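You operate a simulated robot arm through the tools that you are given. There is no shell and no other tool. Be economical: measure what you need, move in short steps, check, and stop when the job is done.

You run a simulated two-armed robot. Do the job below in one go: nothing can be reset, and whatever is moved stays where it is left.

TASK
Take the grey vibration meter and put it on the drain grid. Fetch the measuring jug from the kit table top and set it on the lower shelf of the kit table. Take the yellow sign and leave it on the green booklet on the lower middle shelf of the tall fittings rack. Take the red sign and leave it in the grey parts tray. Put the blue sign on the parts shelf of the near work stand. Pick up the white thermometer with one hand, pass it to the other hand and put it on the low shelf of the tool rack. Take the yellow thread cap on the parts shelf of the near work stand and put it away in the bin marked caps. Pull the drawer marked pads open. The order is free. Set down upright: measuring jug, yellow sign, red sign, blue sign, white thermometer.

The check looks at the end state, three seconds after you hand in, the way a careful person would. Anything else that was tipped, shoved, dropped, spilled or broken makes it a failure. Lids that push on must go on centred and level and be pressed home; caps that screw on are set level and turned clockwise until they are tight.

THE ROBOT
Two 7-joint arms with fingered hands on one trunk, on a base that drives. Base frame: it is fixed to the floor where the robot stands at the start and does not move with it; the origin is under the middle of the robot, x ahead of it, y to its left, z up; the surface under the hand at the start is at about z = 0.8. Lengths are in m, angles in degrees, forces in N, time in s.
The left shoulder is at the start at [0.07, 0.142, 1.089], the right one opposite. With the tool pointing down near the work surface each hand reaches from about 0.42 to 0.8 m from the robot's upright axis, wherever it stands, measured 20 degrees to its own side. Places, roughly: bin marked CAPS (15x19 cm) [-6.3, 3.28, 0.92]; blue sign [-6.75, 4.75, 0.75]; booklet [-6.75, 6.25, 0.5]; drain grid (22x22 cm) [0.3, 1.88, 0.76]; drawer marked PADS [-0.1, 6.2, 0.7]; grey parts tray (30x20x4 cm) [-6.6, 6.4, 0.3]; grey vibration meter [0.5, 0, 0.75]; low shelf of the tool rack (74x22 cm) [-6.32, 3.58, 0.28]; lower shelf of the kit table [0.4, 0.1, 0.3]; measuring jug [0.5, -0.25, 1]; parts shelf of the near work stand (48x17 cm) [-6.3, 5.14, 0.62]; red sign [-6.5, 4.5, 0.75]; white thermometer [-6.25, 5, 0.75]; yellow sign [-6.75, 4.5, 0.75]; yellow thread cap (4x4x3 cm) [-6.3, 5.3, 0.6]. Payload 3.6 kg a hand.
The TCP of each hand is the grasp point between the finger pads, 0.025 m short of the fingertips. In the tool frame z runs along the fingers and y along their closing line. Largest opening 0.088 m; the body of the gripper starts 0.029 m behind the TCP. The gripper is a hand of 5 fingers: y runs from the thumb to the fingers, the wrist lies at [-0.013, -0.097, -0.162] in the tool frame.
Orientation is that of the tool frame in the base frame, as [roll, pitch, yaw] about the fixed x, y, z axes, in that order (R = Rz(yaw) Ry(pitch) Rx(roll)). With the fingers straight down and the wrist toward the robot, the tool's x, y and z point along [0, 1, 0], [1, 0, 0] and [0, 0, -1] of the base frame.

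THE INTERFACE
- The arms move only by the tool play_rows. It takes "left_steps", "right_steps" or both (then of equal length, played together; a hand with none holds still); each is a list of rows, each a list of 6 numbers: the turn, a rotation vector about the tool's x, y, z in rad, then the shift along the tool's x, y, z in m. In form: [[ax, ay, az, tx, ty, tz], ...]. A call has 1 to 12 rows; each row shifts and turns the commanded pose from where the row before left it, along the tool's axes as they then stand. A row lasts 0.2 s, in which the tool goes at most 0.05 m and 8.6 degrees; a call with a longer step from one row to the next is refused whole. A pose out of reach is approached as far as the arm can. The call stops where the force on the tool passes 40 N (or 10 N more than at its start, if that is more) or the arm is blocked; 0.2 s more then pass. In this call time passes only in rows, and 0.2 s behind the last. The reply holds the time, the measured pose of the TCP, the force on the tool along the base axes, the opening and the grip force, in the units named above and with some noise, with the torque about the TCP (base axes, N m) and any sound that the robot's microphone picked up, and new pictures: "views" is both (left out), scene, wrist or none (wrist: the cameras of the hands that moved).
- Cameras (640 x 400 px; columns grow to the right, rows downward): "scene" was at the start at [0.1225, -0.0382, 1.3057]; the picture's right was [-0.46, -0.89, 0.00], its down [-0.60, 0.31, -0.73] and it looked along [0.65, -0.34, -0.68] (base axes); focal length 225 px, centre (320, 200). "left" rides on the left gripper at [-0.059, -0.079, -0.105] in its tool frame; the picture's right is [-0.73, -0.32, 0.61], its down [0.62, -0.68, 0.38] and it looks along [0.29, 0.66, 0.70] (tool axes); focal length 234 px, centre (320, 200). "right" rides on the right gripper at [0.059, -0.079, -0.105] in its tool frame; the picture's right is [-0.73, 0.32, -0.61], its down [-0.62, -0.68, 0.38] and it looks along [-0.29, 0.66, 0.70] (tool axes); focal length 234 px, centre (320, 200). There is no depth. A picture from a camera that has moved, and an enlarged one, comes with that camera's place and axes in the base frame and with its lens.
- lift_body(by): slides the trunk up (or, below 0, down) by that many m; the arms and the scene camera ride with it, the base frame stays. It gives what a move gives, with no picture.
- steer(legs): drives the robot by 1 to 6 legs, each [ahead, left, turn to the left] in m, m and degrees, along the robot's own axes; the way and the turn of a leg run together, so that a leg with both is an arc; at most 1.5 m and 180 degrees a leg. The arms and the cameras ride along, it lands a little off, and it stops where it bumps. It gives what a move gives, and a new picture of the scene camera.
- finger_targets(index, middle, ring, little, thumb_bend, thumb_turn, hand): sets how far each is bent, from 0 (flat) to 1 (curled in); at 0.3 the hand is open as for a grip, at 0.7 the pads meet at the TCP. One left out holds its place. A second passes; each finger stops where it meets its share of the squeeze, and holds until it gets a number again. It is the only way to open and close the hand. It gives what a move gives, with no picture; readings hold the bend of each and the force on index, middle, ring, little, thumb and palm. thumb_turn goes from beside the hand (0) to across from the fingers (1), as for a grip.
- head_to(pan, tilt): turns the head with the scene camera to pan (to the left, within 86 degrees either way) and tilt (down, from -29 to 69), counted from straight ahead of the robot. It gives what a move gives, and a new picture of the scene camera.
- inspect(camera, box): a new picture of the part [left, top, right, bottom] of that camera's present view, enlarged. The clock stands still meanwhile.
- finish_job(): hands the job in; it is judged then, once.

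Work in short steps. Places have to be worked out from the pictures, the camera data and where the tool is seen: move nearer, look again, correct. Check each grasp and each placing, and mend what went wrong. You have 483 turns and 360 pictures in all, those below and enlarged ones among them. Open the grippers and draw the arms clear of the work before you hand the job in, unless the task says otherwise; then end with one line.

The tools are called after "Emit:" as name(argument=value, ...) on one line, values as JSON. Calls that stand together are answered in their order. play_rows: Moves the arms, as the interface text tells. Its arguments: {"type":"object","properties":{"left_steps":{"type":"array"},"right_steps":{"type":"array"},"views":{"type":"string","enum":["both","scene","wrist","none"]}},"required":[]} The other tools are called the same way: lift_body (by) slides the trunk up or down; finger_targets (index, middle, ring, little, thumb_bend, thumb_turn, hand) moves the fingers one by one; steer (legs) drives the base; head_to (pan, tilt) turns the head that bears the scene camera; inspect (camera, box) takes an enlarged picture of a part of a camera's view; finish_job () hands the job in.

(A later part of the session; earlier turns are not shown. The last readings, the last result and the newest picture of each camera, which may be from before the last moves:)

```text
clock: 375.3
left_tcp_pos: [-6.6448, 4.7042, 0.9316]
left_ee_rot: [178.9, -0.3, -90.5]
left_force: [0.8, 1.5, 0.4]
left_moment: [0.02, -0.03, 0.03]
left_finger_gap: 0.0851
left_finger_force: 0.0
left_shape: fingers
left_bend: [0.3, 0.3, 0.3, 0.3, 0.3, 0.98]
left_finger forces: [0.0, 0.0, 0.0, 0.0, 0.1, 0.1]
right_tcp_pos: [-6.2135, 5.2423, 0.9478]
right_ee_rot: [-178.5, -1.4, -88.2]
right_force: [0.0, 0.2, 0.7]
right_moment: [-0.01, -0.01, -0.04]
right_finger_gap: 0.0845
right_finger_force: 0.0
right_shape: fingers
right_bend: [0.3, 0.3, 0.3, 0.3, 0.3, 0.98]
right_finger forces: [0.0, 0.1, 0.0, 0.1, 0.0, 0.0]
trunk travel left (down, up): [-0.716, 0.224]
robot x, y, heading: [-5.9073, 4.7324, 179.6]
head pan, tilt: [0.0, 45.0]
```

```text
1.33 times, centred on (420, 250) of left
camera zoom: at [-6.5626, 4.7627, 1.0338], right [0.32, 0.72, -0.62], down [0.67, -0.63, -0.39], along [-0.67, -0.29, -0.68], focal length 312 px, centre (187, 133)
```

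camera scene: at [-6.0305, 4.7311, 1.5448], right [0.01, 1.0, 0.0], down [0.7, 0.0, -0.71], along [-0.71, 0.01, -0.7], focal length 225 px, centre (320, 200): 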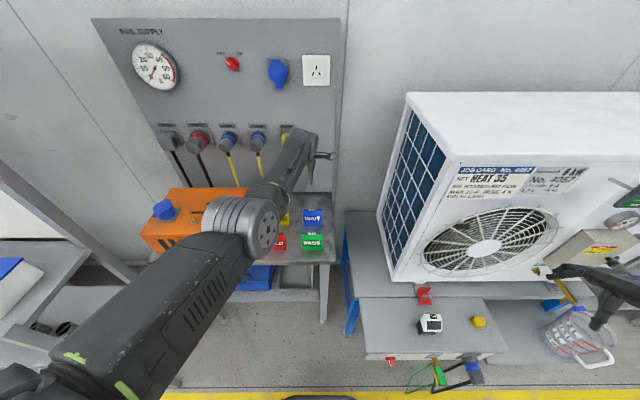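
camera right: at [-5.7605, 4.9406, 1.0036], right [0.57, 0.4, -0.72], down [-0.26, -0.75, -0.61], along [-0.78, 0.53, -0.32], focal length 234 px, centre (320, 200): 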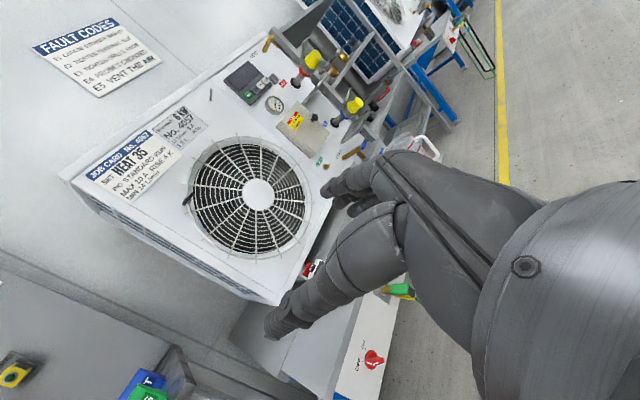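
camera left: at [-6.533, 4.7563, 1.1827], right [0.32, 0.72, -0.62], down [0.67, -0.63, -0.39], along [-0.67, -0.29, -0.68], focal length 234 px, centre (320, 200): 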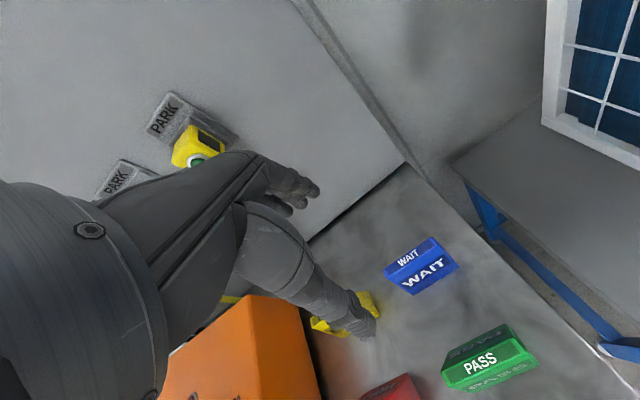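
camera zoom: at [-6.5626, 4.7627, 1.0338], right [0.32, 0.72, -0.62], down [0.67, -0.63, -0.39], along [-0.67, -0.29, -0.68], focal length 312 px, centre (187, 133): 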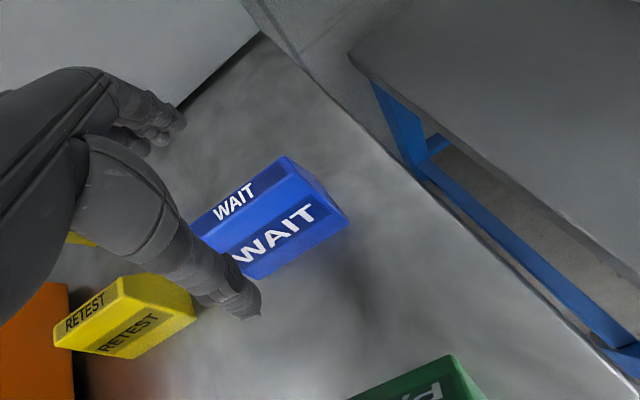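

Aligned within millimetres. I lower 8 cm and close.

Emit:
lift_body(by=-0.08)

Emit:
finger_targets(hand="left", index=0.75, middle=0.75, ring=0.75, little=0.75, thumb_bend=0.75)

Emit:
inspect(camera="left", box=[200, 100, 640, 400])

```text
clock: 376.5
left_tcp_pos: [-6.645, 4.704, 0.8512]
left_ee_rot: [178.9, -0.2, -90.4]
left_force: [-0.4, 0.6, 0.3]
left_moment: [-0.01, -0.01, 0.01]
left_finger_gap: 0.0847
left_finger_force: 0.1
left_shape: fingers
left_bend: [0.3, 0.3, 0.3, 0.3, 0.3, 0.98]
left_finger forces: [0.0, 0.0, 0.0, 0.1, 0.0, 0.1]
right_tcp_pos: [-6.2133, 5.2416, 0.8673]
right_ee_rot: [-178.6, -1.4, -88.2]
right_force: [-0.6, 0.4, -1.6]
right_moment: [0.03, 0.01, -0.02]
right_finger_gap: 0.0846
right_finger_force: 0.0
right_shape: fingers
right_bend: [0.3, 0.3, 0.3, 0.3, 0.3, 0.98]
right_finger forces: [0.1, 0.0, 0.0, 0.0, 0.1, 0.0]
trunk travel left (down, up): [-0.636, 0.304]
robot x, y, heading: [-5.9072, 4.7344, 179.7]
head pan, tilt: [0.0, 45.0]
```

```text
clock: 377.5
left_tcp_pos: [-6.6443, 4.7063, 0.8514]
left_ee_rot: [178.8, -0.3, -90.5]
left_force: [-1.1, 0.0, 2.4]
left_moment: [-0.02, -0.05, 0.0]
left_finger_gap: 0.0257
left_finger_force: 17.6
left_shape: fingers
left_bend: [0.73, 0.73, 0.74, 0.75, 0.53, 0.98]
left_finger forces: [7.0, 5.6, 4.1, 0.1, 18.2, 0.0]
right_tcp_pos: [-6.2127, 5.2415, 0.8676]
right_ee_rot: [-178.6, -1.5, -88.2]
right_force: [-0.1, -0.4, -0.4]
right_moment: [-0.01, 0.0, 0.0]
right_finger_gap: 0.0846
right_finger_force: 0.1
right_shape: fingers
right_bend: [0.3, 0.3, 0.3, 0.3, 0.3, 0.98]
right_finger forces: [0.0, 0.0, 0.1, 0.0, 0.1, 0.0]
trunk travel left (down, up): [-0.636, 0.304]
robot x, y, heading: [-5.9086, 4.7304, 179.6]
head pan, tilt: [0.0, 45.0]
```

```text
1.33 times, centred on (420, 250) of left
camera zoom: at [-6.5627, 4.7629, 0.9539], right [0.32, 0.72, -0.62], down [0.67, -0.63, -0.39], along [-0.67, -0.29, -0.68], focal length 312 px, centre (187, 133)
```

zoom: 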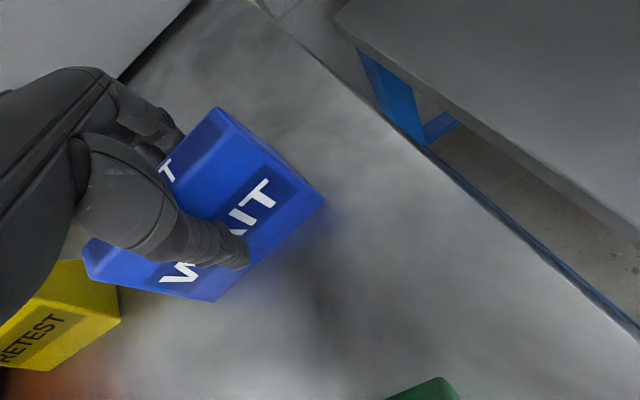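

Gripped. I lift, back away, and check.

Emit:
lift_body(by=0.13)

Emit:
steer(legs=[[-0.36, 0, 0]])

```text
clock: 379.1
left_tcp_pos: [-6.6456, 4.7046, 0.9815]
left_ee_rot: [179.0, -0.2, -90.4]
left_force: [-0.9, -0.4, -0.2]
left_moment: [-0.02, -0.04, -0.02]
left_finger_gap: 0.0258
left_finger_force: 17.2
left_shape: fingers
left_bend: [0.73, 0.73, 0.74, 0.75, 0.53, 0.99]
left_finger forces: [6.9, 5.4, 3.6, 0.1, 18.1, 0.1]
right_tcp_pos: [-6.2136, 5.2431, 0.9977]
right_ee_rot: [-178.6, -1.4, -88.2]
right_force: [-0.6, -0.7, -1.0]
right_moment: [0.02, 0.0, 0.01]
right_finger_gap: 0.0847
right_finger_force: 0.0
right_shape: fingers
right_bend: [0.3, 0.3, 0.3, 0.3, 0.3, 0.98]
right_finger forces: [0.1, 0.1, 0.0, 0.0, 0.1, 0.1]
trunk travel left (down, up): [-0.766, 0.174]
robot x, y, heading: [-5.9029, 4.7347, 179.4]
head pan, tilt: [0.0, 45.0]
```

```text
clock: 381.4
left_tcp_pos: [-6.2826, 4.6994, 0.9809]
left_ee_rot: [179.0, -0.2, -90.1]
left_force: [0.2, -0.6, -1.9]
left_moment: [-0.01, 0.01, 0.01]
left_finger_gap: 0.0256
left_finger_force: 17.2
left_shape: fingers
left_bend: [0.73, 0.73, 0.74, 0.75, 0.53, 0.99]
left_finger forces: [6.8, 5.3, 3.6, 0.1, 18.0, 0.1]
right_tcp_pos: [-5.8525, 5.2392, 0.9974]
right_ee_rot: [-178.6, -1.4, -88.1]
right_force: [0.2, -0.7, 0.0]
right_moment: [-0.02, 0.0, -0.02]
right_finger_gap: 0.0845
right_finger_force: 0.1
right_shape: fingers
right_bend: [0.3, 0.3, 0.3, 0.3, 0.3, 0.98]
right_finger forces: [0.0, 0.0, 0.0, 0.0, 0.0, 0.0]
trunk travel left (down, up): [-0.766, 0.174]
robot x, y, heading: [-5.5396, 4.7287, 179.9]
head pan, tilt: [0.0, 45.0]
camera scene: at [-5.6768, 4.7305, 1.4438], right [0.0, 1.0, 0.0], down [0.71, 0.0, -0.71], along [-0.71, 0.0, -0.71], focal length 225 px, centre (320, 200)
```

scene: 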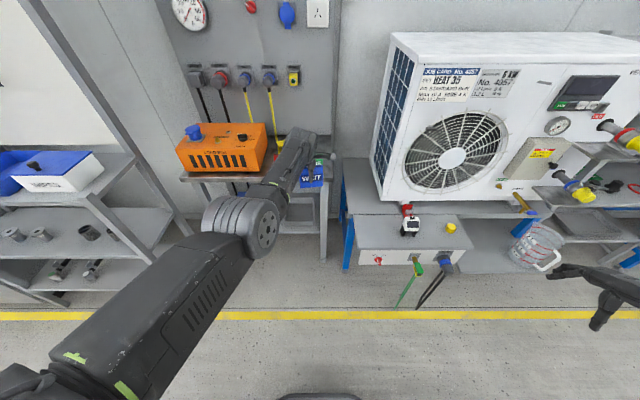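

Blue sign held level. Shelf spans x -6.40…-6.195, y 4.88…5.37 at z≈0.63; thermometer at y≈5.12. I place the sign at y≈4.965.

Emit:
steer(legs=[[0, -0.265, 0]])

Emit:
lift_body(by=-0.2)

Emit:
inspect(camera="left", box=[200, 100, 640, 400])

```text
clock: 383.2
left_tcp_pos: [-6.2804, 4.9553, 0.9808]
left_ee_rot: [178.9, -0.1, -89.7]
left_force: [0.0, -0.2, -0.9]
left_moment: [0.0, 0.0, 0.04]
left_finger_gap: 0.0258
left_finger_force: 17.5
left_shape: fingers
left_bend: [0.73, 0.73, 0.74, 0.75, 0.53, 0.99]
left_finger forces: [6.8, 5.3, 3.6, 0.0, 18.1, 0.0]
right_tcp_pos: [-5.8556, 5.4982, 0.9977]
right_ee_rot: [-178.6, -1.4, -87.6]
right_force: [-0.5, 0.1, -0.7]
right_moment: [0.02, 0.02, -0.01]
right_finger_gap: 0.0845
right_finger_force: 0.1
right_shape: fingers
right_bend: [0.3, 0.3, 0.3, 0.3, 0.3, 0.98]
right_finger forces: [0.0, 0.1, 0.1, 0.1, 0.0, 0.0]
trunk travel left (down, up): [-0.766, 0.174]
robot x, y, heading: [-5.5432, 4.9907, -179.7]
head pan, tilt: [0.0, 45.0]
camera scene: at [-5.6761, 4.9901, 1.4439], right [0.0, 1.0, 0.0], down [0.71, 0.0, -0.71], along [-0.71, 0.0, -0.71], focal length 225 px, centre (320, 200)
```

scene: 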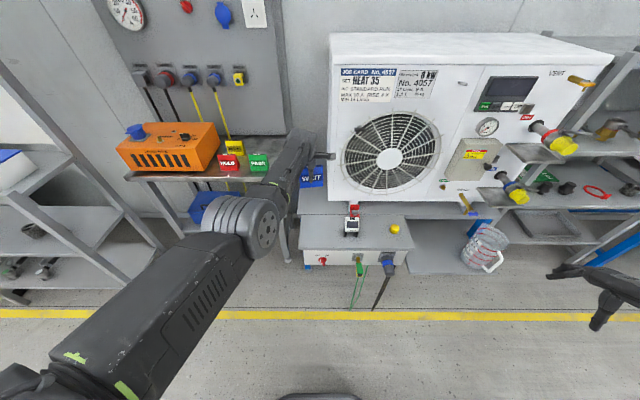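

```text
clock: 385.4
left_tcp_pos: [-6.2808, 4.9554, 0.7812]
left_ee_rot: [179.0, -0.3, -89.8]
left_force: [-0.2, 0.1, -0.7]
left_moment: [-0.03, 0.03, 0.03]
left_finger_gap: 0.0257
left_finger_force: 17.4
left_shape: fingers
left_bend: [0.73, 0.73, 0.74, 0.75, 0.53, 0.99]
left_finger forces: [6.7, 5.4, 3.6, 0.1, 18.1, 0.0]
right_tcp_pos: [-5.8561, 5.4997, 0.7988]
right_ee_rot: [-178.7, -1.3, -87.4]
right_force: [0.0, 0.4, -0.1]
right_moment: [0.0, -0.06, -0.05]
right_finger_gap: 0.0846
right_finger_force: 0.1
right_shape: fingers
right_bend: [0.3, 0.3, 0.3, 0.3, 0.3, 0.98]
right_finger forces: [0.0, 0.0, 0.1, 0.1, 0.0, 0.0]
trunk travel left (down, up): [-0.566, 0.374]
robot x, y, heading: [-5.5428, 4.9928, -179.5]
head pan, tilt: [0.0, 45.0]
```

```text
1.33 times, centred on (420, 250) of left
camera zoom: at [-6.1995, 5.0147, 0.8836], right [0.31, 0.73, -0.62], down [0.68, -0.62, -0.39], along [-0.67, -0.3, -0.68], focal length 312 px, centre (187, 133)
```

zoom: 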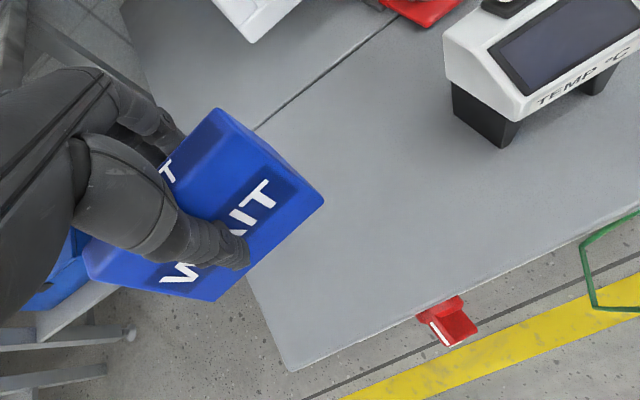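

Shelf left edge is y≈4.90; I shift 2.5 cm to the right, then lower.

Emit:
steer(legs=[[0, -0.025, 0]])

Emit:
lift_body(by=-0.065)

Emit:
lift_body(by=-0.012)

```text
clock: 386.2
left_tcp_pos: [-6.2804, 4.9817, 0.7806]
left_ee_rot: [179.1, -0.2, -89.7]
left_force: [0.9, 0.2, -1.0]
left_moment: [0.01, 0.03, -0.01]
left_finger_gap: 0.0258
left_finger_force: 17.0
left_shape: fingers
left_bend: [0.73, 0.73, 0.74, 0.75, 0.53, 0.99]
left_finger forces: [6.7, 5.4, 3.7, 0.0, 18.1, 0.1]
right_tcp_pos: [-5.8569, 5.5225, 0.7983]
right_ee_rot: [-178.6, -1.5, -87.7]
right_force: [-0.4, -0.1, 0.3]
right_moment: [0.01, -0.04, 0.0]
right_finger_gap: 0.0847
right_finger_force: 0.0
right_shape: fingers
right_bend: [0.3, 0.3, 0.3, 0.3, 0.3, 0.98]
right_finger forces: [0.0, 0.1, 0.0, 0.0, 0.1, 0.1]
trunk travel left (down, up): [-0.566, 0.374]
robot x, y, heading: [-5.545, 5.0191, -179.9]
head pan, tilt: [0.0, 45.0]
camera scene: at [-5.6763, 5.0158, 1.2439], right [0.0, 1.0, 0.0], down [0.71, 0.0, -0.71], along [-0.71, 0.0, -0.71], focal length 225 px, centre (320, 200)
```

scene: 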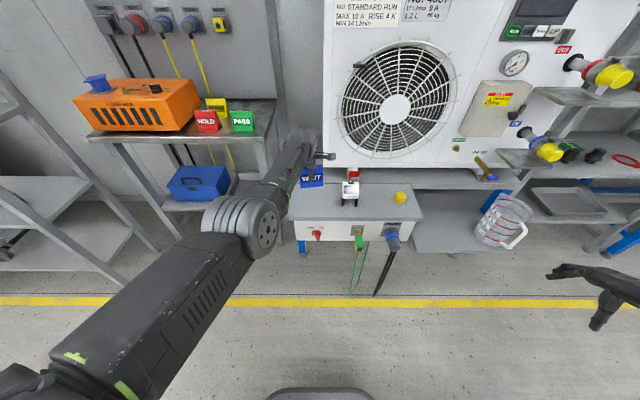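

```text
clock: 387.3
left_tcp_pos: [-6.2806, 4.9803, 0.7151]
left_ee_rot: [179.0, -0.2, -89.6]
left_force: [-0.7, -0.3, -1.1]
left_moment: [0.0, 0.02, 0.0]
left_finger_gap: 0.0258
left_finger_force: 17.5
left_shape: fingers
left_bend: [0.73, 0.73, 0.74, 0.75, 0.53, 0.99]
left_finger forces: [6.8, 5.4, 3.6, 0.1, 18.0, 0.1]
right_tcp_pos: [-5.8558, 5.5242, 0.7337]
right_ee_rot: [-178.7, -1.5, -87.6]
right_force: [0.0, -0.3, -0.8]
right_moment: [0.01, 0.0, 0.0]
right_finger_gap: 0.0847
right_finger_force: 0.1
right_shape: fingers
right_bend: [0.3, 0.3, 0.3, 0.3, 0.3, 0.98]
right_finger forces: [0.2, 0.0, 0.0, 0.0, 0.1, 0.0]
trunk travel left (down, up): [-0.501, 0.439]
robot x, y, heading: [-5.5423, 5.0167, -179.8]
head pan, tilt: [0.0, 45.0]
```

```text
clock: 387.9
left_tcp_pos: [-6.2821, 4.9808, 0.7031]
left_ee_rot: [179.0, -0.2, -89.8]
left_force: [1.4, 0.1, -0.9]
left_moment: [-0.05, 0.0, 0.03]
left_finger_gap: 0.0256
left_finger_force: 17.3
left_shape: fingers
left_bend: [0.73, 0.73, 0.74, 0.75, 0.53, 0.99]
left_finger forces: [6.9, 5.4, 3.6, 0.0, 18.1, 0.0]
right_tcp_pos: [-5.8566, 5.5231, 0.7204]
right_ee_rot: [-178.6, -1.4, -87.6]
right_force: [0.0, 0.2, 0.5]
right_moment: [-0.01, 0.01, -0.01]
right_finger_gap: 0.0842
right_finger_force: 0.0
right_shape: fingers
right_bend: [0.3, 0.3, 0.3, 0.3, 0.3, 0.98]
right_finger forces: [0.1, 0.0, 0.1, 0.0, 0.1, 0.1]
trunk travel left (down, up): [-0.489, 0.451]
robot x, y, heading: [-5.5419, 5.0159, -179.9]
head pan, tilt: [0.0, 45.0]
```

Emit:
lift_body(by=-0.01)

Emit:
lift_body(by=-0.01)

Emit:
inspect(camera="left", box=[200, 100, 640, 400])

```text
clock: 388.4
left_tcp_pos: [-6.2827, 4.9817, 0.6939]
left_ee_rot: [178.9, -0.2, -89.7]
left_force: [0.1, 0.7, -1.1]
left_moment: [0.0, -0.02, -0.02]
left_finger_gap: 0.0259
left_finger_force: 17.1
left_shape: fingers
left_bend: [0.73, 0.73, 0.74, 0.75, 0.53, 0.99]
left_finger forces: [6.8, 5.4, 3.6, 0.0, 18.1, 0.1]
right_tcp_pos: [-5.8568, 5.5228, 0.7105]
right_ee_rot: [-178.6, -1.4, -87.6]
right_force: [-0.3, 0.2, -0.2]
right_moment: [0.0, 0.01, -0.02]
right_finger_gap: 0.0845
right_finger_force: 0.1
right_shape: fingers
right_bend: [0.3, 0.3, 0.3, 0.3, 0.3, 0.98]
right_finger forces: [0.0, 0.1, 0.0, 0.0, 0.0, 0.0]
trunk travel left (down, up): [-0.479, 0.461]
robot x, y, heading: [-5.5416, 5.0161, -180.0]
head pan, tilt: [0.0, 45.0]
```

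```text
clock: 389.0
left_tcp_pos: [-6.2803, 4.9799, 0.6836]
left_ee_rot: [179.0, -0.2, -89.7]
left_force: [-0.6, -0.1, -0.9]
left_moment: [0.0, 0.0, -0.02]
left_finger_gap: 0.0259
left_finger_force: 17.2
left_shape: fingers
left_bend: [0.73, 0.73, 0.74, 0.75, 0.53, 0.99]
left_finger forces: [6.9, 5.3, 3.6, 0.0, 18.0, 0.0]
right_tcp_pos: [-5.8556, 5.5233, 0.7011]
right_ee_rot: [-178.7, -1.4, -87.6]
right_force: [-0.5, -0.2, 0.5]
right_moment: [-0.01, 0.01, 0.0]
right_finger_gap: 0.0846
right_finger_force: 0.0
right_shape: fingers
right_bend: [0.3, 0.3, 0.3, 0.3, 0.3, 0.98]
right_finger forces: [0.1, 0.0, 0.0, 0.0, 0.0, 0.0]
trunk travel left (down, up): [-0.469, 0.471]
robot x, y, heading: [-5.5427, 5.0165, -180.0]
head pan, tilt: [0.0, 45.0]
```

```text
1.33 times, centred on (420, 250) of left
camera zoom: at [-6.1995, 5.0396, 0.7865], right [0.31, 0.73, -0.62], down [0.68, -0.62, -0.39], along [-0.67, -0.3, -0.68], focal length 312 px, centre (187, 133)
```

zoom: 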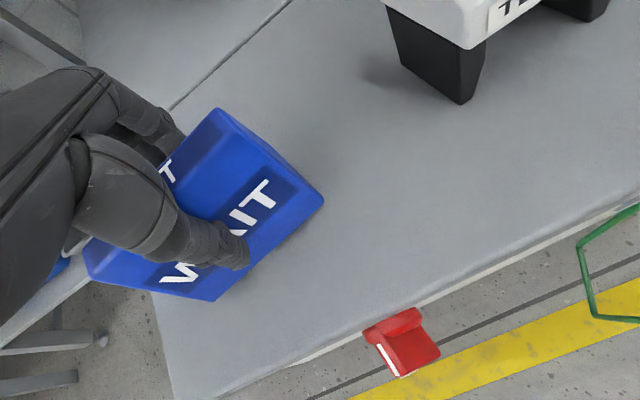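

Not yet in contact; I keep lowering in small steps.

Emit:
lift_body(by=-0.01)

Emit:
lift_body(by=-0.008)

Emit:
lift_body(by=-0.008)

```text
clock: 389.6
left_tcp_pos: [-6.2804, 4.9818, 0.6727]
left_ee_rot: [179.0, -0.3, -89.7]
left_force: [0.5, -0.5, -1.2]
left_moment: [0.0, 0.02, -0.01]
left_finger_gap: 0.0256
left_finger_force: 17.3
left_shape: fingers
left_bend: [0.73, 0.73, 0.74, 0.75, 0.53, 0.99]
left_finger forces: [6.8, 5.4, 3.5, 0.0, 18.1, 0.1]
right_tcp_pos: [-5.8569, 5.5233, 0.6918]
right_ee_rot: [-178.6, -1.4, -87.7]
right_force: [-0.2, 0.4, 0.4]
right_moment: [0.0, -0.01, -0.01]
right_finger_gap: 0.0846
right_finger_force: 0.0
right_shape: fingers
right_bend: [0.3, 0.3, 0.3, 0.3, 0.3, 0.98]
right_finger forces: [0.0, 0.0, 0.0, 0.0, 0.1, 0.0]
trunk travel left (down, up): [-0.459, 0.481]
robot x, y, heading: [-5.5461, 5.0153, -179.6]
head pan, tilt: [0.0, 45.0]
```

```text
clock: 390.2
left_tcp_pos: [-6.2822, 4.9803, 0.6689]
left_ee_rot: [178.5, -0.2, -89.8]
left_force: [-4.9, 0.1, 14.3]
left_moment: [-0.01, -0.22, -0.06]
left_finger_gap: 0.0256
left_finger_force: 19.5
left_shape: fingers
left_bend: [0.73, 0.73, 0.74, 0.75, 0.53, 0.99]
left_finger forces: [7.7, 7.8, 5.5, 0.3, 18.1, 0.1]
right_tcp_pos: [-5.855, 5.5217, 0.6822]
right_ee_rot: [-178.7, -1.4, -87.7]
right_force: [0.6, 0.9, 0.8]
right_moment: [-0.02, 0.03, -0.01]
right_finger_gap: 0.0847
right_finger_force: 0.0
right_shape: fingers
right_bend: [0.3, 0.3, 0.3, 0.3, 0.3, 0.98]
right_finger forces: [0.1, 0.0, 0.1, 0.0, 0.0, 0.0]
trunk travel left (down, up): [-0.451, 0.489]
robot x, y, heading: [-5.5434, 5.0168, -179.7]
head pan, tilt: [0.0, 45.0]
```

```text
clock: 390.8
left_tcp_pos: [-6.2803, 4.9811, 0.6631]
left_ee_rot: [178.4, -0.2, -89.8]
left_force: [-9.8, -1.5, 31.5]
left_moment: [-0.08, -0.43, -0.05]
left_finger_gap: 0.0269
left_finger_force: 24.0
left_shape: fingers
left_bend: [0.74, 0.74, 0.74, 0.75, 0.52, 0.99]
left_finger forces: [10.3, 9.5, 7.6, 0.9, 19.7, 0.1]
right_tcp_pos: [-5.8538, 5.5245, 0.6774]
right_ee_rot: [-178.9, -1.4, -87.6]
right_force: [0.2, 0.0, 0.0]
right_moment: [-0.02, -0.06, -0.01]
right_finger_gap: 0.0847
right_finger_force: 0.0
right_shape: fingers
right_bend: [0.3, 0.3, 0.3, 0.3, 0.3, 0.98]
right_finger forces: [0.0, 0.0, 0.0, 0.0, 0.0, 0.0]
trunk travel left (down, up): [-0.443, 0.497]
robot x, y, heading: [-5.542, 5.015, -179.6]
head pan, tilt: [0.0, 45.0]
```

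Contact (shelf z≈0.603). I relieve, release and rise.

Emit:
lift_body(by=0.008)

Emit:
finger_targets(hand="left", index=0.3, middle=0.3, ring=0.3, little=0.3, thumb_bend=0.3)

Emit:
lift_body(by=0.15)

Emit:
inspect(camera="left", box=[200, 100, 640, 400])

```text
clock: 391.3
left_tcp_pos: [-6.2798, 4.9798, 0.6643]
left_ee_rot: [179.1, -0.3, -89.7]
left_force: [-1.1, -1.0, 7.9]
left_moment: [0.01, -0.17, 0.01]
left_finger_gap: 0.0267
left_finger_force: 17.7
left_shape: fingers
left_bend: [0.74, 0.74, 0.74, 0.75, 0.52, 0.99]
left_finger forces: [7.4, 5.6, 4.4, 0.2, 17.7, 0.0]
right_tcp_pos: [-5.8541, 5.5237, 0.6821]
right_ee_rot: [-178.7, -1.5, -87.7]
right_force: [0.0, -1.2, 0.2]
right_moment: [0.0, 0.03, 0.01]
right_finger_gap: 0.0848
right_finger_force: 0.1
right_shape: fingers
right_bend: [0.3, 0.3, 0.3, 0.3, 0.3, 0.98]
right_finger forces: [0.0, 0.1, 0.0, 0.1, 0.1, 0.1]
trunk travel left (down, up): [-0.451, 0.489]
robot x, y, heading: [-5.545, 5.0162, -179.8]
head pan, tilt: [0.0, 45.0]
```

```text
clock: 392.3
left_tcp_pos: [-6.2812, 4.9811, 0.6651]
left_ee_rot: [179.0, -0.2, -89.7]
left_force: [0.1, 0.5, 0.2]
left_moment: [-0.03, -0.01, 0.0]
left_finger_gap: 0.0845
left_finger_force: 0.1
left_shape: fingers
left_bend: [0.3, 0.3, 0.3, 0.3, 0.3, 0.98]
left_finger forces: [0.0, 0.1, 0.1, 0.0, 0.0, 0.1]
right_tcp_pos: [-5.8553, 5.5215, 0.6827]
right_ee_rot: [-178.5, -1.6, -87.7]
right_force: [0.4, -0.3, 0.0]
right_moment: [0.02, 0.01, -0.03]
right_finger_gap: 0.0847
right_finger_force: 0.1
right_shape: fingers
right_bend: [0.3, 0.3, 0.3, 0.3, 0.3, 0.98]
right_finger forces: [0.1, 0.0, 0.0, 0.1, 0.1, 0.1]
trunk travel left (down, up): [-0.451, 0.489]
robot x, y, heading: [-5.5424, 5.0192, -179.8]
head pan, tilt: [0.0, 45.0]
```

```text
clock: 394.1
left_tcp_pos: [-6.282, 4.9806, 0.8151]
left_ee_rot: [179.0, -0.2, -89.7]
left_force: [-0.1, 0.7, 0.2]
left_moment: [0.01, 0.02, -0.02]
left_finger_gap: 0.0844
left_finger_force: 0.0
left_shape: fingers
left_bend: [0.3, 0.3, 0.3, 0.3, 0.3, 0.98]
left_finger forces: [0.1, 0.0, 0.0, 0.1, 0.0, 0.1]
right_tcp_pos: [-5.8555, 5.5226, 0.8326]
right_ee_rot: [-178.6, -1.5, -87.7]
right_force: [0.1, -0.7, 0.3]
right_moment: [0.0, 0.0, 0.01]
right_finger_gap: 0.0845
right_finger_force: 0.0
right_shape: fingers
right_bend: [0.3, 0.3, 0.3, 0.3, 0.3, 0.98]
right_finger forces: [0.0, 0.0, 0.0, 0.0, 0.0, 0.1]
trunk travel left (down, up): [-0.601, 0.339]
robot x, y, heading: [-5.5481, 5.0168, -179.8]
head pan, tilt: [0.0, 45.0]
```

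```text
1.33 times, centred on (420, 250) of left
camera zoom: at [-6.1997, 5.0397, 0.9184], right [0.31, 0.73, -0.62], down [0.68, -0.62, -0.39], along [-0.67, -0.3, -0.68], focal length 312 px, centre (187, 133)
```

zoom: 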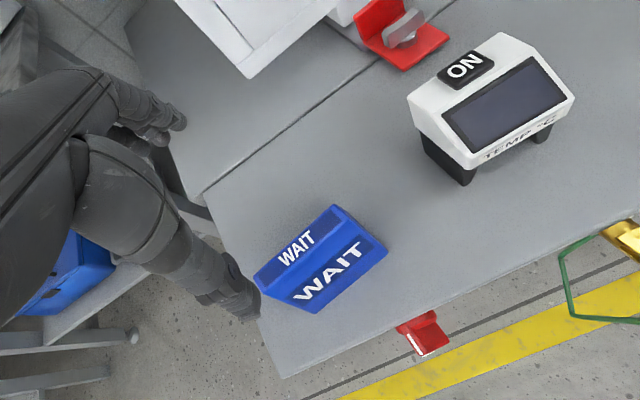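

Blue sign is done. Now I try retracting the left arm while it is low relative to the shoulder, backing off first.

Emit:
steer(legs=[[-0.25, 0, 0]])

Emit:
play_rows(left_steps=[[0, 0, 0, 0.02, -0.04, 0], [0, 0, 0, 0.02, -0.04, 0], [0, 0, 0, 0.02, -0.04, 0], [0, 0, 0, 0.02, -0.04, 0], [0, 0, 0, 0.02, -0.04, 0], [0, 0, 0, 0.02, -0.04, 0]], views="scene")

```text
clock: 395.9
left_tcp_pos: [-6.0251, 4.9826, 0.8166]
left_ee_rot: [178.9, -0.2, -89.7]
left_force: [-0.4, -0.2, 0.3]
left_moment: [-0.01, -0.01, 0.01]
left_finger_gap: 0.0845
left_finger_force: 0.1
left_shape: fingers
left_bend: [0.3, 0.3, 0.3, 0.3, 0.3, 0.98]
left_finger forces: [0.0, 0.1, 0.0, 0.0, 0.0, 0.0]
right_tcp_pos: [-5.602, 5.5237, 0.8337]
right_ee_rot: [-178.8, -1.5, -87.5]
right_force: [0.3, 0.0, -0.2]
right_moment: [-0.02, 0.01, 0.03]
right_finger_gap: 0.0847
right_finger_force: 0.0
right_shape: fingers
right_bend: [0.3, 0.3, 0.3, 0.3, 0.3, 0.98]
right_finger forces: [0.0, 0.0, 0.1, 0.1, 0.0, 0.0]
trunk travel left (down, up): [-0.601, 0.339]
robot x, y, heading: [-5.2872, 5.0171, -179.8]
head pan, tilt: [0.0, 45.0]
camera scene: at [-5.4204, 5.017, 1.2789], right [0.0, 1.0, 0.0], down [0.71, 0.0, -0.71], along [-0.71, 0.0, -0.71], focal length 225 px, centre (320, 200)
```

scene: 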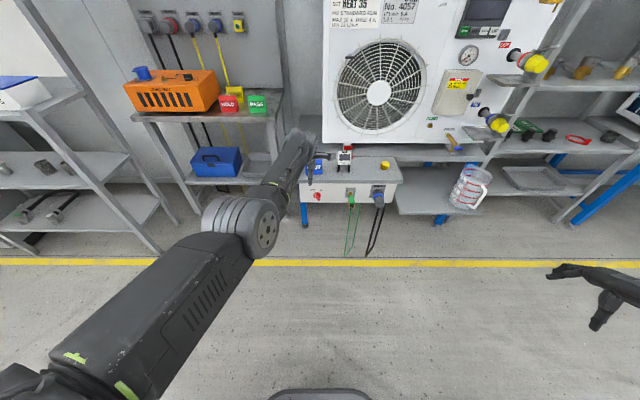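

```text
clock: 397.1
left_tcp_pos: [-5.8812, 4.812, 0.7972]
left_ee_rot: [175.3, -7.8, -85.4]
left_force: [1.0, 0.0, -1.2]
left_moment: [0.01, -0.03, 0.01]
left_finger_gap: 0.0846
left_finger_force: 0.1
left_shape: fingers
left_bend: [0.3, 0.3, 0.3, 0.3, 0.3, 0.98]
left_finger forces: [0.1, 0.0, 0.0, 0.1, 0.1, 0.0]
left hand out of reach, approached as far as the arm can: row 3, 4, 5
right_tcp_pos: [-5.6002, 5.5232, 0.8316]
right_ee_rot: [-178.8, -1.4, -87.6]
right_force: [-0.5, 0.0, 0.0]
right_moment: [0.01, -0.01, 0.02]
right_finger_gap: 0.0847
right_finger_force: 0.0
right_shape: fingers
right_bend: [0.3, 0.3, 0.3, 0.3, 0.3, 0.98]
right_finger forces: [0.1, 0.1, 0.0, 0.0, 0.0, 0.0]
trunk travel left (down, up): [-0.601, 0.339]
robot x, y, heading: [-5.29, 5.0152, -179.7]
head pan, tilt: [0.0, 45.0]
stopped in row 5 (left hand): the arm was blocked; the commanded pose is now the measured one
camera scene: at [-5.4204, 5.0169, 1.279], right [0.0, 1.0, 0.0], down [0.71, 0.0, -0.71], along [-0.71, 0.0, -0.71], focal length 225 px, centre (320, 200)
```

scene: 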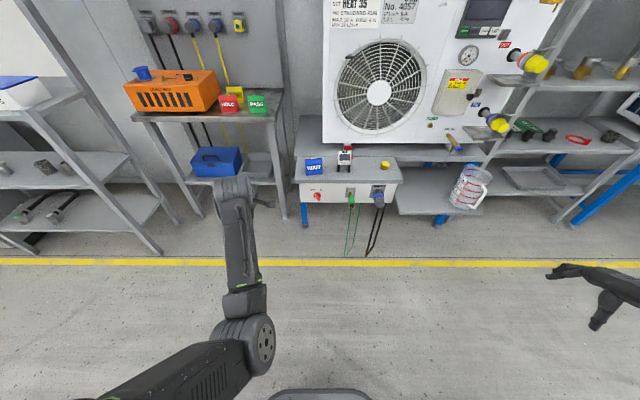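

The left arm stays extended, which is acceptable if kept high. I raise the trunk and tilt the right hand 45° to point left-down.

Emit:
lift_body(by=0.28)

Emit:
play_rows(right_steps=[[0, 0.131, 0, 0, 0.03, 0], [0, 0.131, 0, 0, 0.03, 0], [0, 0.131, 0, 0, 0.03, 0], [0, 0.131, 0, 0, 0.03, 0], [0, 0.131, 0, 0, 0.03, 0], [0, 0.131, 0, 0, 0.03, 0], [0, 0, 0, 0, 0.03, 0], [0, 0, 0, 0.02, 0.03, 0.02], [0, 0, 0, 0.02, 0.03, 0.02], [0, 0, 0, 0.02, 0.03, 0.02]])

```text
clock: 399.9
left_tcp_pos: [-5.8822, 4.8125, 1.0764]
left_ee_rot: [175.3, -7.7, -85.4]
left_force: [-0.3, -0.1, -0.7]
left_moment: [0.04, 0.01, 0.0]
left_finger_gap: 0.0844
left_finger_force: 0.1
left_shape: fingers
left_bend: [0.3, 0.3, 0.3, 0.3, 0.3, 0.98]
left_finger forces: [0.0, 0.0, 0.0, 0.1, 0.1, 0.0]
right_tcp_pos: [-5.6019, 5.5235, 1.1107]
right_ee_rot: [-178.6, -1.5, -87.6]
right_force: [-0.1, 0.0, 0.5]
right_moment: [-0.02, -0.01, 0.03]
right_finger_gap: 0.0847
right_finger_force: 0.0
right_shape: fingers
right_bend: [0.3, 0.3, 0.3, 0.3, 0.3, 0.98]
right_finger forces: [0.0, 0.1, 0.0, 0.1, 0.0, 0.1]
trunk travel left (down, up): [-0.881, 0.059]
robot x, y, heading: [-5.2847, 5.0169, -179.6]
head pan, tilt: [0.0, 45.0]
```

```text
clock: 402.1
left_tcp_pos: [-5.8834, 4.8122, 1.0756]
left_ee_rot: [175.5, -7.7, -85.4]
left_force: [1.0, -0.6, -0.5]
left_moment: [-0.03, 0.01, 0.01]
left_finger_gap: 0.0845
left_finger_force: 0.1
left_shape: fingers
left_bend: [0.3, 0.3, 0.3, 0.3, 0.3, 0.98]
left_finger forces: [0.1, 0.0, 0.0, 0.0, 0.1, 0.0]
right_tcp_pos: [-5.9003, 5.4239, 1.1096]
right_ee_rot: [-178.1, -46.5, -88.9]
right_force: [-0.9, 0.8, -0.8]
right_moment: [0.02, 0.01, -0.03]
right_finger_gap: 0.0847
right_finger_force: 0.0
right_shape: fingers
right_bend: [0.3, 0.3, 0.3, 0.3, 0.3, 0.98]
right_finger forces: [0.0, 0.1, 0.0, 0.0, 0.1, 0.0]
trunk travel left (down, up): [-0.881, 0.059]
robot x, y, heading: [-5.2905, 5.0186, -179.8]
head pan, tilt: [0.0, 45.0]
camera scene: at [-5.4228, 5.0155, 1.5587], right [0.0, 1.0, 0.0], down [0.71, 0.0, -0.71], along [-0.71, 0.0, -0.71], focal length 225 px, centre (320, 200)
camera right: at [-5.8275, 5.463, 1.2255], right [-0.36, 0.93, -0.12], down [0.69, 0.18, -0.7], along [-0.63, -0.33, -0.71], focal length 234 px, centre (320, 200)
```

scene: 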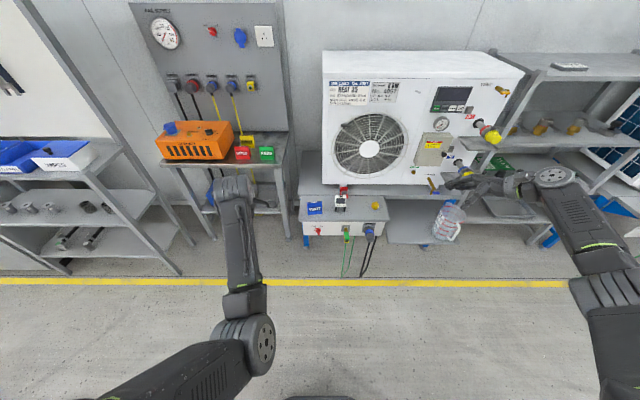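
right: 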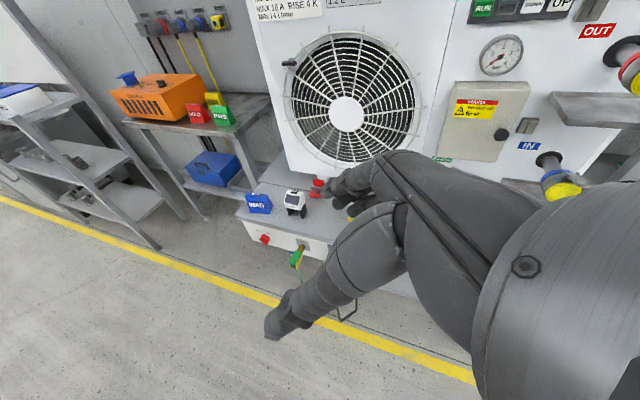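

Good. I bring the right hand more to the centre, then drive toward the sign stand.

Emit:
play_rows(right_steps=[[0, 0, 0, 0.025, 0, 0.025], [0, 0, 0, 0.025, 0, 0.025], [0, 0, 0, 0.025, 0, 0.025], [0, 0, 0, 0.025, 0, 0.025], [0, 0, 0, 0.025, 0, 0.025]], views="none")

Emit:
steer(legs=[[0, 0.55, 0], [0.35, 0, 0]])

```text
clock: 403.3
left_tcp_pos: [-5.8829, 4.8129, 1.0761]
left_ee_rot: [175.4, -7.7, -85.4]
left_force: [-0.1, 0.3, -0.4]
left_moment: [0.0, 0.04, -0.01]
left_finger_gap: 0.0849
left_finger_force: 0.1
left_shape: fingers
left_bend: [0.3, 0.3, 0.3, 0.3, 0.3, 0.98]
left_finger forces: [0.1, 0.0, 0.0, 0.0, 0.0, 0.0]
right_tcp_pos: [-5.891, 5.248, 1.1159]
right_ee_rot: [-178.0, -46.5, -89.0]
right_force: [0.1, -0.5, 0.4]
right_moment: [0.01, -0.03, 0.0]
right_finger_gap: 0.0847
right_finger_force: 0.2
right_shape: fingers
right_bend: [0.3, 0.3, 0.3, 0.3, 0.3, 0.98]
right_finger forces: [0.0, 0.0, 0.0, 0.0, 0.0, 0.1]
trunk travel left (down, up): [-0.881, 0.059]
robot x, y, heading: [-5.287, 5.0176, -179.8]
head pan, tilt: [0.0, 45.0]
```

```text
clock: 408.3
left_tcp_pos: [-6.215, 4.26, 1.0771]
left_ee_rot: [175.3, -7.7, -84.3]
left_force: [-0.2, -0.6, 0.7]
left_moment: [0.02, -0.01, 0.0]
left_finger_gap: 0.0848
left_finger_force: 0.0
left_shape: fingers
left_bend: [0.3, 0.3, 0.3, 0.3, 0.3, 0.98]
left_finger forces: [0.1, 0.1, 0.0, 0.0, 0.1, 0.0]
right_tcp_pos: [-6.2318, 4.6942, 1.1143]
right_ee_rot: [-178.2, -46.5, -87.9]
right_force: [0.2, 0.3, -0.6]
right_moment: [0.02, 0.03, -0.01]
right_finger_gap: 0.0846
right_finger_force: 0.1
right_shape: fingers
right_bend: [0.3, 0.3, 0.3, 0.3, 0.3, 0.98]
right_finger forces: [0.0, 0.0, 0.0, 0.0, 0.1, 0.0]
trunk travel left (down, up): [-0.881, 0.059]
robot x, y, heading: [-5.628, 4.4707, -178.7]
head pan, tilt: [0.0, 45.0]
camera scene: at [-5.757, 4.4714, 1.5591], right [-0.02, 1.0, 0.0], down [0.71, 0.02, -0.71], along [-0.71, -0.02, -0.71], focal length 225 px, centre (320, 200)
```

scene: 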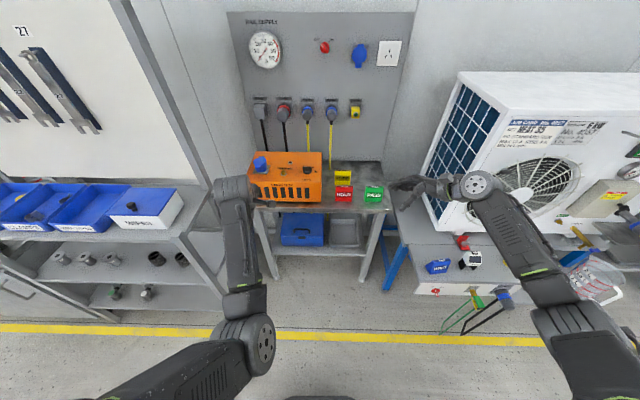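

Yellow sign ≈(-6.663, 4.563), red ≈(-6.528, 4.562), green at y 4.70. I drive in 0.38 m with the hands high.

Emit:
steer(legs=[[0.37, 0, -1.3]])

```text
clock: 410.6
left_tcp_pos: [-6.5914, 4.27, 1.0771]
left_ee_rot: [175.2, -7.8, -85.7]
left_force: [0.6, 0.7, -0.4]
left_moment: [-0.01, 0.01, 0.01]
left_finger_gap: 0.0848
left_finger_force: 0.0
left_shape: fingers
left_bend: [0.3, 0.3, 0.3, 0.3, 0.3, 0.98]
left_finger forces: [0.1, 0.0, 0.0, 0.0, 0.0, 0.1]
right_tcp_pos: [-6.5985, 4.7071, 1.1148]
right_ee_rot: [-178.0, -46.4, -89.3]
right_force: [-0.5, 0.7, 0.5]
right_moment: [-0.03, -0.02, 0.03]
right_finger_gap: 0.0847
right_finger_force: 0.1
right_shape: fingers
right_bend: [0.3, 0.3, 0.3, 0.3, 0.3, 0.98]
right_finger forces: [0.1, 0.1, 0.0, 0.1, 0.0, 0.1]
trunk travel left (down, up): [-0.881, 0.059]
robot x, y, heading: [-5.9963, 4.47, 180.2]
head pan, tilt: [0.0, 45.0]
camera scene: at [-6.1297, 4.4704, 1.559], right [0.0, 1.0, 0.0], down [0.71, 0.0, -0.71], along [-0.71, 0.0, -0.71], focal length 225 px, centre (320, 200)
```

scene: 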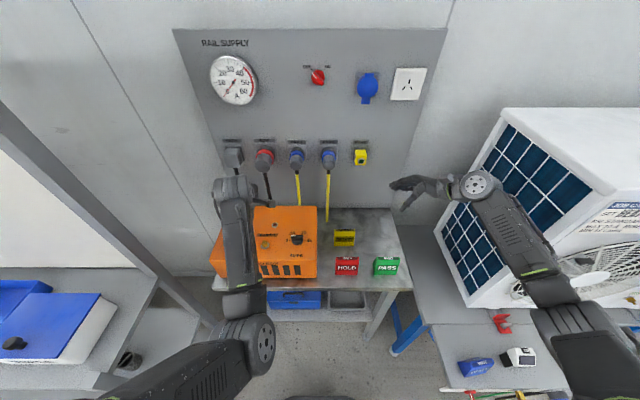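

Yellow centre ≈(-6.66, 4.564). I move over it and descend nearly vertically, keeping the wrist clear of the fan unit's side.

Emit:
play_rows(right_steps=[[0, 0, 0, 0.021, 0.02, 0.021], [0, 0, 0, 0.021, 0.02, 0.021], [0, 0, 0, 0.021, 0.02, 0.021], [0, 0, 0, -0.026, 0, 0.026], [0, 0, 0, -0.026, 0, 0.026], [0, 0, 0, -0.026, 0, 0.026], [0, 0, 0, -0.026, 0, 0.026]])

```text
clock: 412.2
left_tcp_pos: [-6.5937, 4.2682, 1.0767]
left_ee_rot: [175.3, -7.8, -85.7]
left_force: [-0.1, 0.1, 0.6]
left_moment: [0.0, 0.01, 0.02]
left_finger_gap: 0.0847
left_finger_force: 0.0
left_shape: fingers
left_bend: [0.3, 0.3, 0.3, 0.3, 0.3, 0.98]
left_finger forces: [0.0, 0.0, 0.0, 0.0, 0.0, 0.0]
right_tcp_pos: [-6.6538, 4.6104, 0.9697]
right_ee_rot: [-178.0, -46.3, -89.3]
right_force: [-0.3, -0.1, 0.3]
right_moment: [-0.01, 0.02, 0.0]
right_finger_gap: 0.0845
right_finger_force: 0.1
right_shape: fingers
right_bend: [0.3, 0.3, 0.3, 0.3, 0.3, 0.98]
right_finger forces: [0.0, 0.0, 0.0, 0.0, 0.1, 0.0]
trunk travel left (down, up): [-0.881, 0.059]
robot x, y, heading: [-5.9977, 4.4664, 179.8]
head pan, tilt: [0.0, 45.0]
camera scene: at [-6.1318, 4.4701, 1.5589], right [0.0, 1.0, 0.0], down [0.71, 0.0, -0.71], along [-0.71, 0.0, -0.71], focal length 225 px, centre (320, 200)
camera right: at [-6.5781, 4.6494, 1.084], right [-0.36, 0.93, -0.12], down [0.69, 0.18, -0.7], along [-0.63, -0.33, -0.7], focal length 234 px, centre (320, 200)
```

scene: 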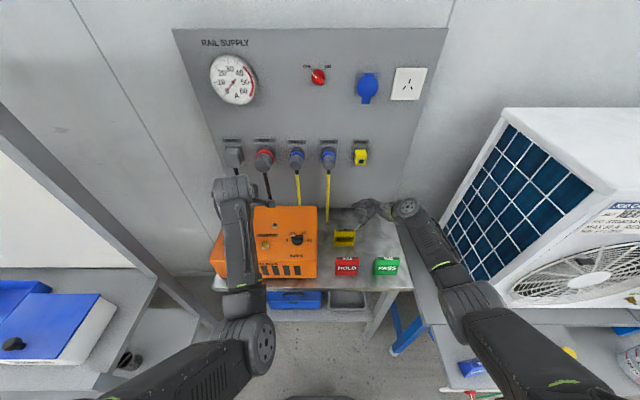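
right: 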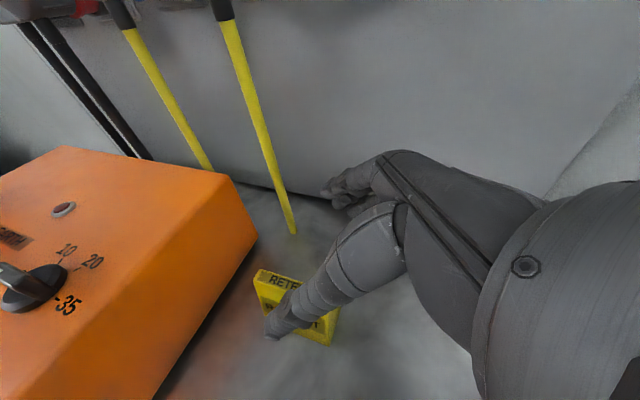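

Aligned. I descend the rest.

Emit:
play_rows(right_steps=[[0, 0, 0, -0.0165, 0.001, 0.0245], [0, 0, 0, -0.0165, 0.001, 0.0245], [0, 0, 0, -0.0165, 0.001, 0.0245], [0, 0, 0, -0.0165, 0.001, 0.0235]])

Emit:
inspect(camera="right", box=[160, 120, 460, 400])

```text
clock: 413.2
left_tcp_pos: [-6.5927, 4.2694, 1.0775]
left_ee_rot: [175.3, -7.7, -85.6]
left_force: [0.2, 0.2, 1.0]
left_moment: [0.02, -0.05, -0.03]
left_finger_gap: 0.0846
left_finger_force: 0.1
left_shape: fingers
left_bend: [0.3, 0.3, 0.3, 0.3, 0.3, 0.98]
left_finger forces: [0.1, 0.0, 0.1, 0.0, 0.1, 0.1]
right_tcp_pos: [-6.635, 4.572, 0.8786]
right_ee_rot: [-178.2, -46.4, -89.1]
right_force: [-0.2, -0.1, -0.8]
right_moment: [0.0, 0.02, 0.0]
right_finger_gap: 0.0845
right_finger_force: 0.1
right_shape: fingers
right_bend: [0.3, 0.3, 0.3, 0.3, 0.3, 0.98]
right_finger forces: [0.1, 0.0, 0.0, 0.0, 0.0, 0.0]
right hand out of reach, approached as far as the arm can: row 3, 4
trunk travel left (down, up): [-0.881, 0.059]
robot x, y, heading: [-5.9985, 4.4716, 180.1]
head pan, tilt: [0.0, 45.0]
camera scene: at [-6.1304, 4.4704, 1.559], right [0.0, 1.0, 0.0], down [0.71, 0.0, -0.71], along [-0.71, 0.0, -0.71], focal length 225 px, centre (320, 200)
camera right: at [-6.5597, 4.6102, 0.9948], right [-0.36, 0.93, -0.12], down [0.69, 0.18, -0.7], along [-0.63, -0.33, -0.7], focal length 234 px, centre (320, 200)
```

scene: 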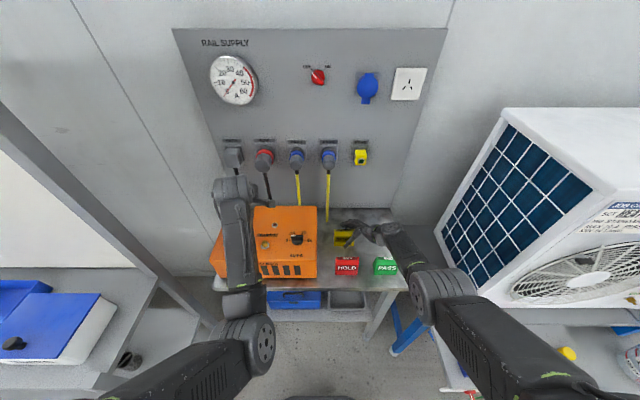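
right: 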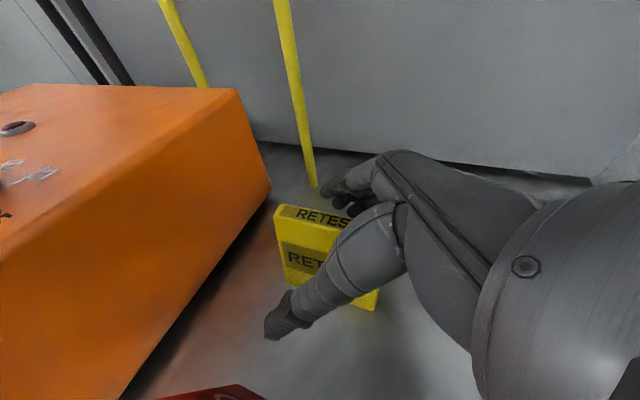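

```text
1.43 times, centred on (310, 260) of right
camera zoom: at [-6.5597, 4.6102, 0.9948], right [-0.36, 0.93, -0.12], down [0.69, 0.18, -0.7], along [-0.63, -0.33, -0.7], focal length 334 px, centre (334, 114)
```

zoom: 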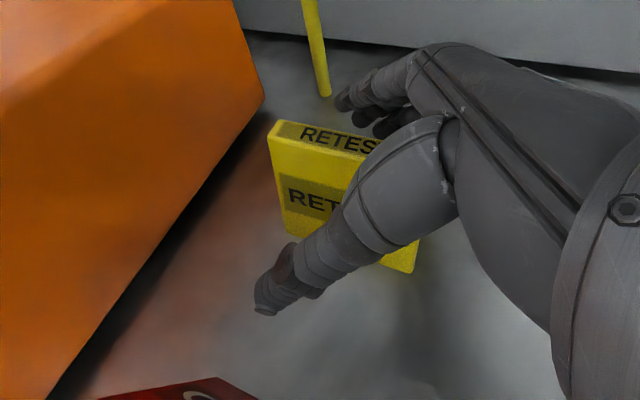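

Reach limit again; I use base (+2.5 cm forward, 1.3 cm right) and trunk (-2.2 cm).

Emit:
steer(legs=[[0.025, -0.013, 0]])

Emit:
lift_body(by=-0.022)

Emit:
inspect(camera="right", box=[160, 120, 460, 400])

```text
clock: 414.1
left_tcp_pos: [-6.6142, 4.281, 1.0786]
left_ee_rot: [175.0, -7.6, -85.7]
left_force: [0.4, -0.5, 0.0]
left_moment: [-0.01, 0.03, -0.01]
left_finger_gap: 0.0849
left_finger_force: 0.1
left_shape: fingers
left_bend: [0.3, 0.3, 0.3, 0.3, 0.3, 0.98]
left_finger forces: [0.1, 0.1, 0.0, 0.0, 0.1, 0.0]
right_tcp_pos: [-6.6546, 4.5833, 0.8826]
right_ee_rot: [-178.5, -46.4, -88.9]
right_force: [1.0, -0.2, -0.3]
right_moment: [0.01, 0.02, -0.01]
right_finger_gap: 0.0846
right_finger_force: 0.0
right_shape: fingers
right_bend: [0.3, 0.3, 0.3, 0.3, 0.3, 0.98]
right_finger forces: [0.0, 0.0, 0.1, 0.0, 0.0, 0.0]
trunk travel left (down, up): [-0.881, 0.059]
robot x, y, heading: [-6.023, 4.483, 179.9]
head pan, tilt: [0.0, 45.0]
camera scene: at [-6.1492, 4.4803, 1.5595], right [0.0, 1.0, 0.0], down [0.7, 0.0, -0.71], along [-0.71, 0.0, -0.7], focal length 225 px, centre (320, 200)
```

scene: 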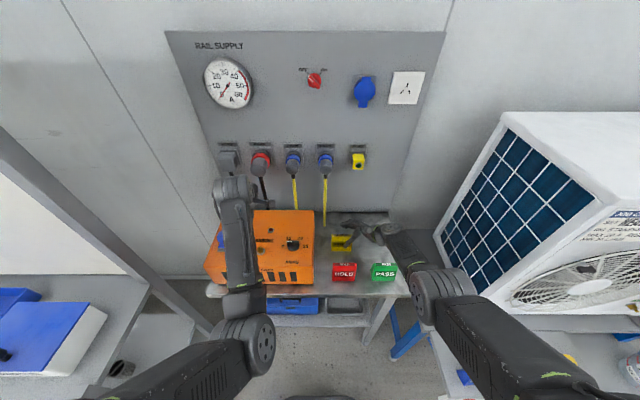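

```text
clock: 414.8
left_tcp_pos: [-6.618, 4.2823, 1.0552]
left_ee_rot: [175.3, -7.7, -85.6]
left_force: [0.6, 0.5, 0.1]
left_moment: [-0.01, 0.04, 0.02]
left_finger_gap: 0.0848
left_finger_force: 0.0
left_shape: fingers
left_bend: [0.3, 0.3, 0.3, 0.3, 0.3, 0.98]
left_finger forces: [0.0, 0.0, 0.1, 0.0, 0.1, 0.0]
right_tcp_pos: [-6.6589, 4.5844, 0.8574]
right_ee_rot: [-177.9, -46.5, -89.3]
right_force: [0.6, -0.3, 0.3]
right_moment: [-0.02, 0.01, 0.01]
right_finger_gap: 0.0845
right_finger_force: 0.0
right_shape: fingers
right_bend: [0.3, 0.3, 0.3, 0.3, 0.3, 0.98]
right_finger forces: [0.0, 0.0, 0.0, 0.0, 0.1, 0.0]
trunk travel left (down, up): [-0.859, 0.081]
robot x, y, heading: [-6.0222, 4.4791, 179.8]
head pan, tilt: [0.0, 45.0]
```

```text
1.43 times, centred on (310, 260) of right
camera zoom: at [-6.5844, 4.6239, 0.9727], right [-0.36, 0.93, -0.12], down [0.69, 0.18, -0.7], along [-0.63, -0.33, -0.7], focal length 334 px, centre (334, 114)
```

zoom: 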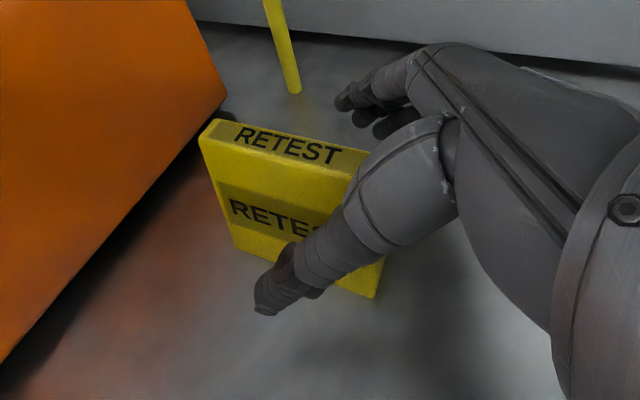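

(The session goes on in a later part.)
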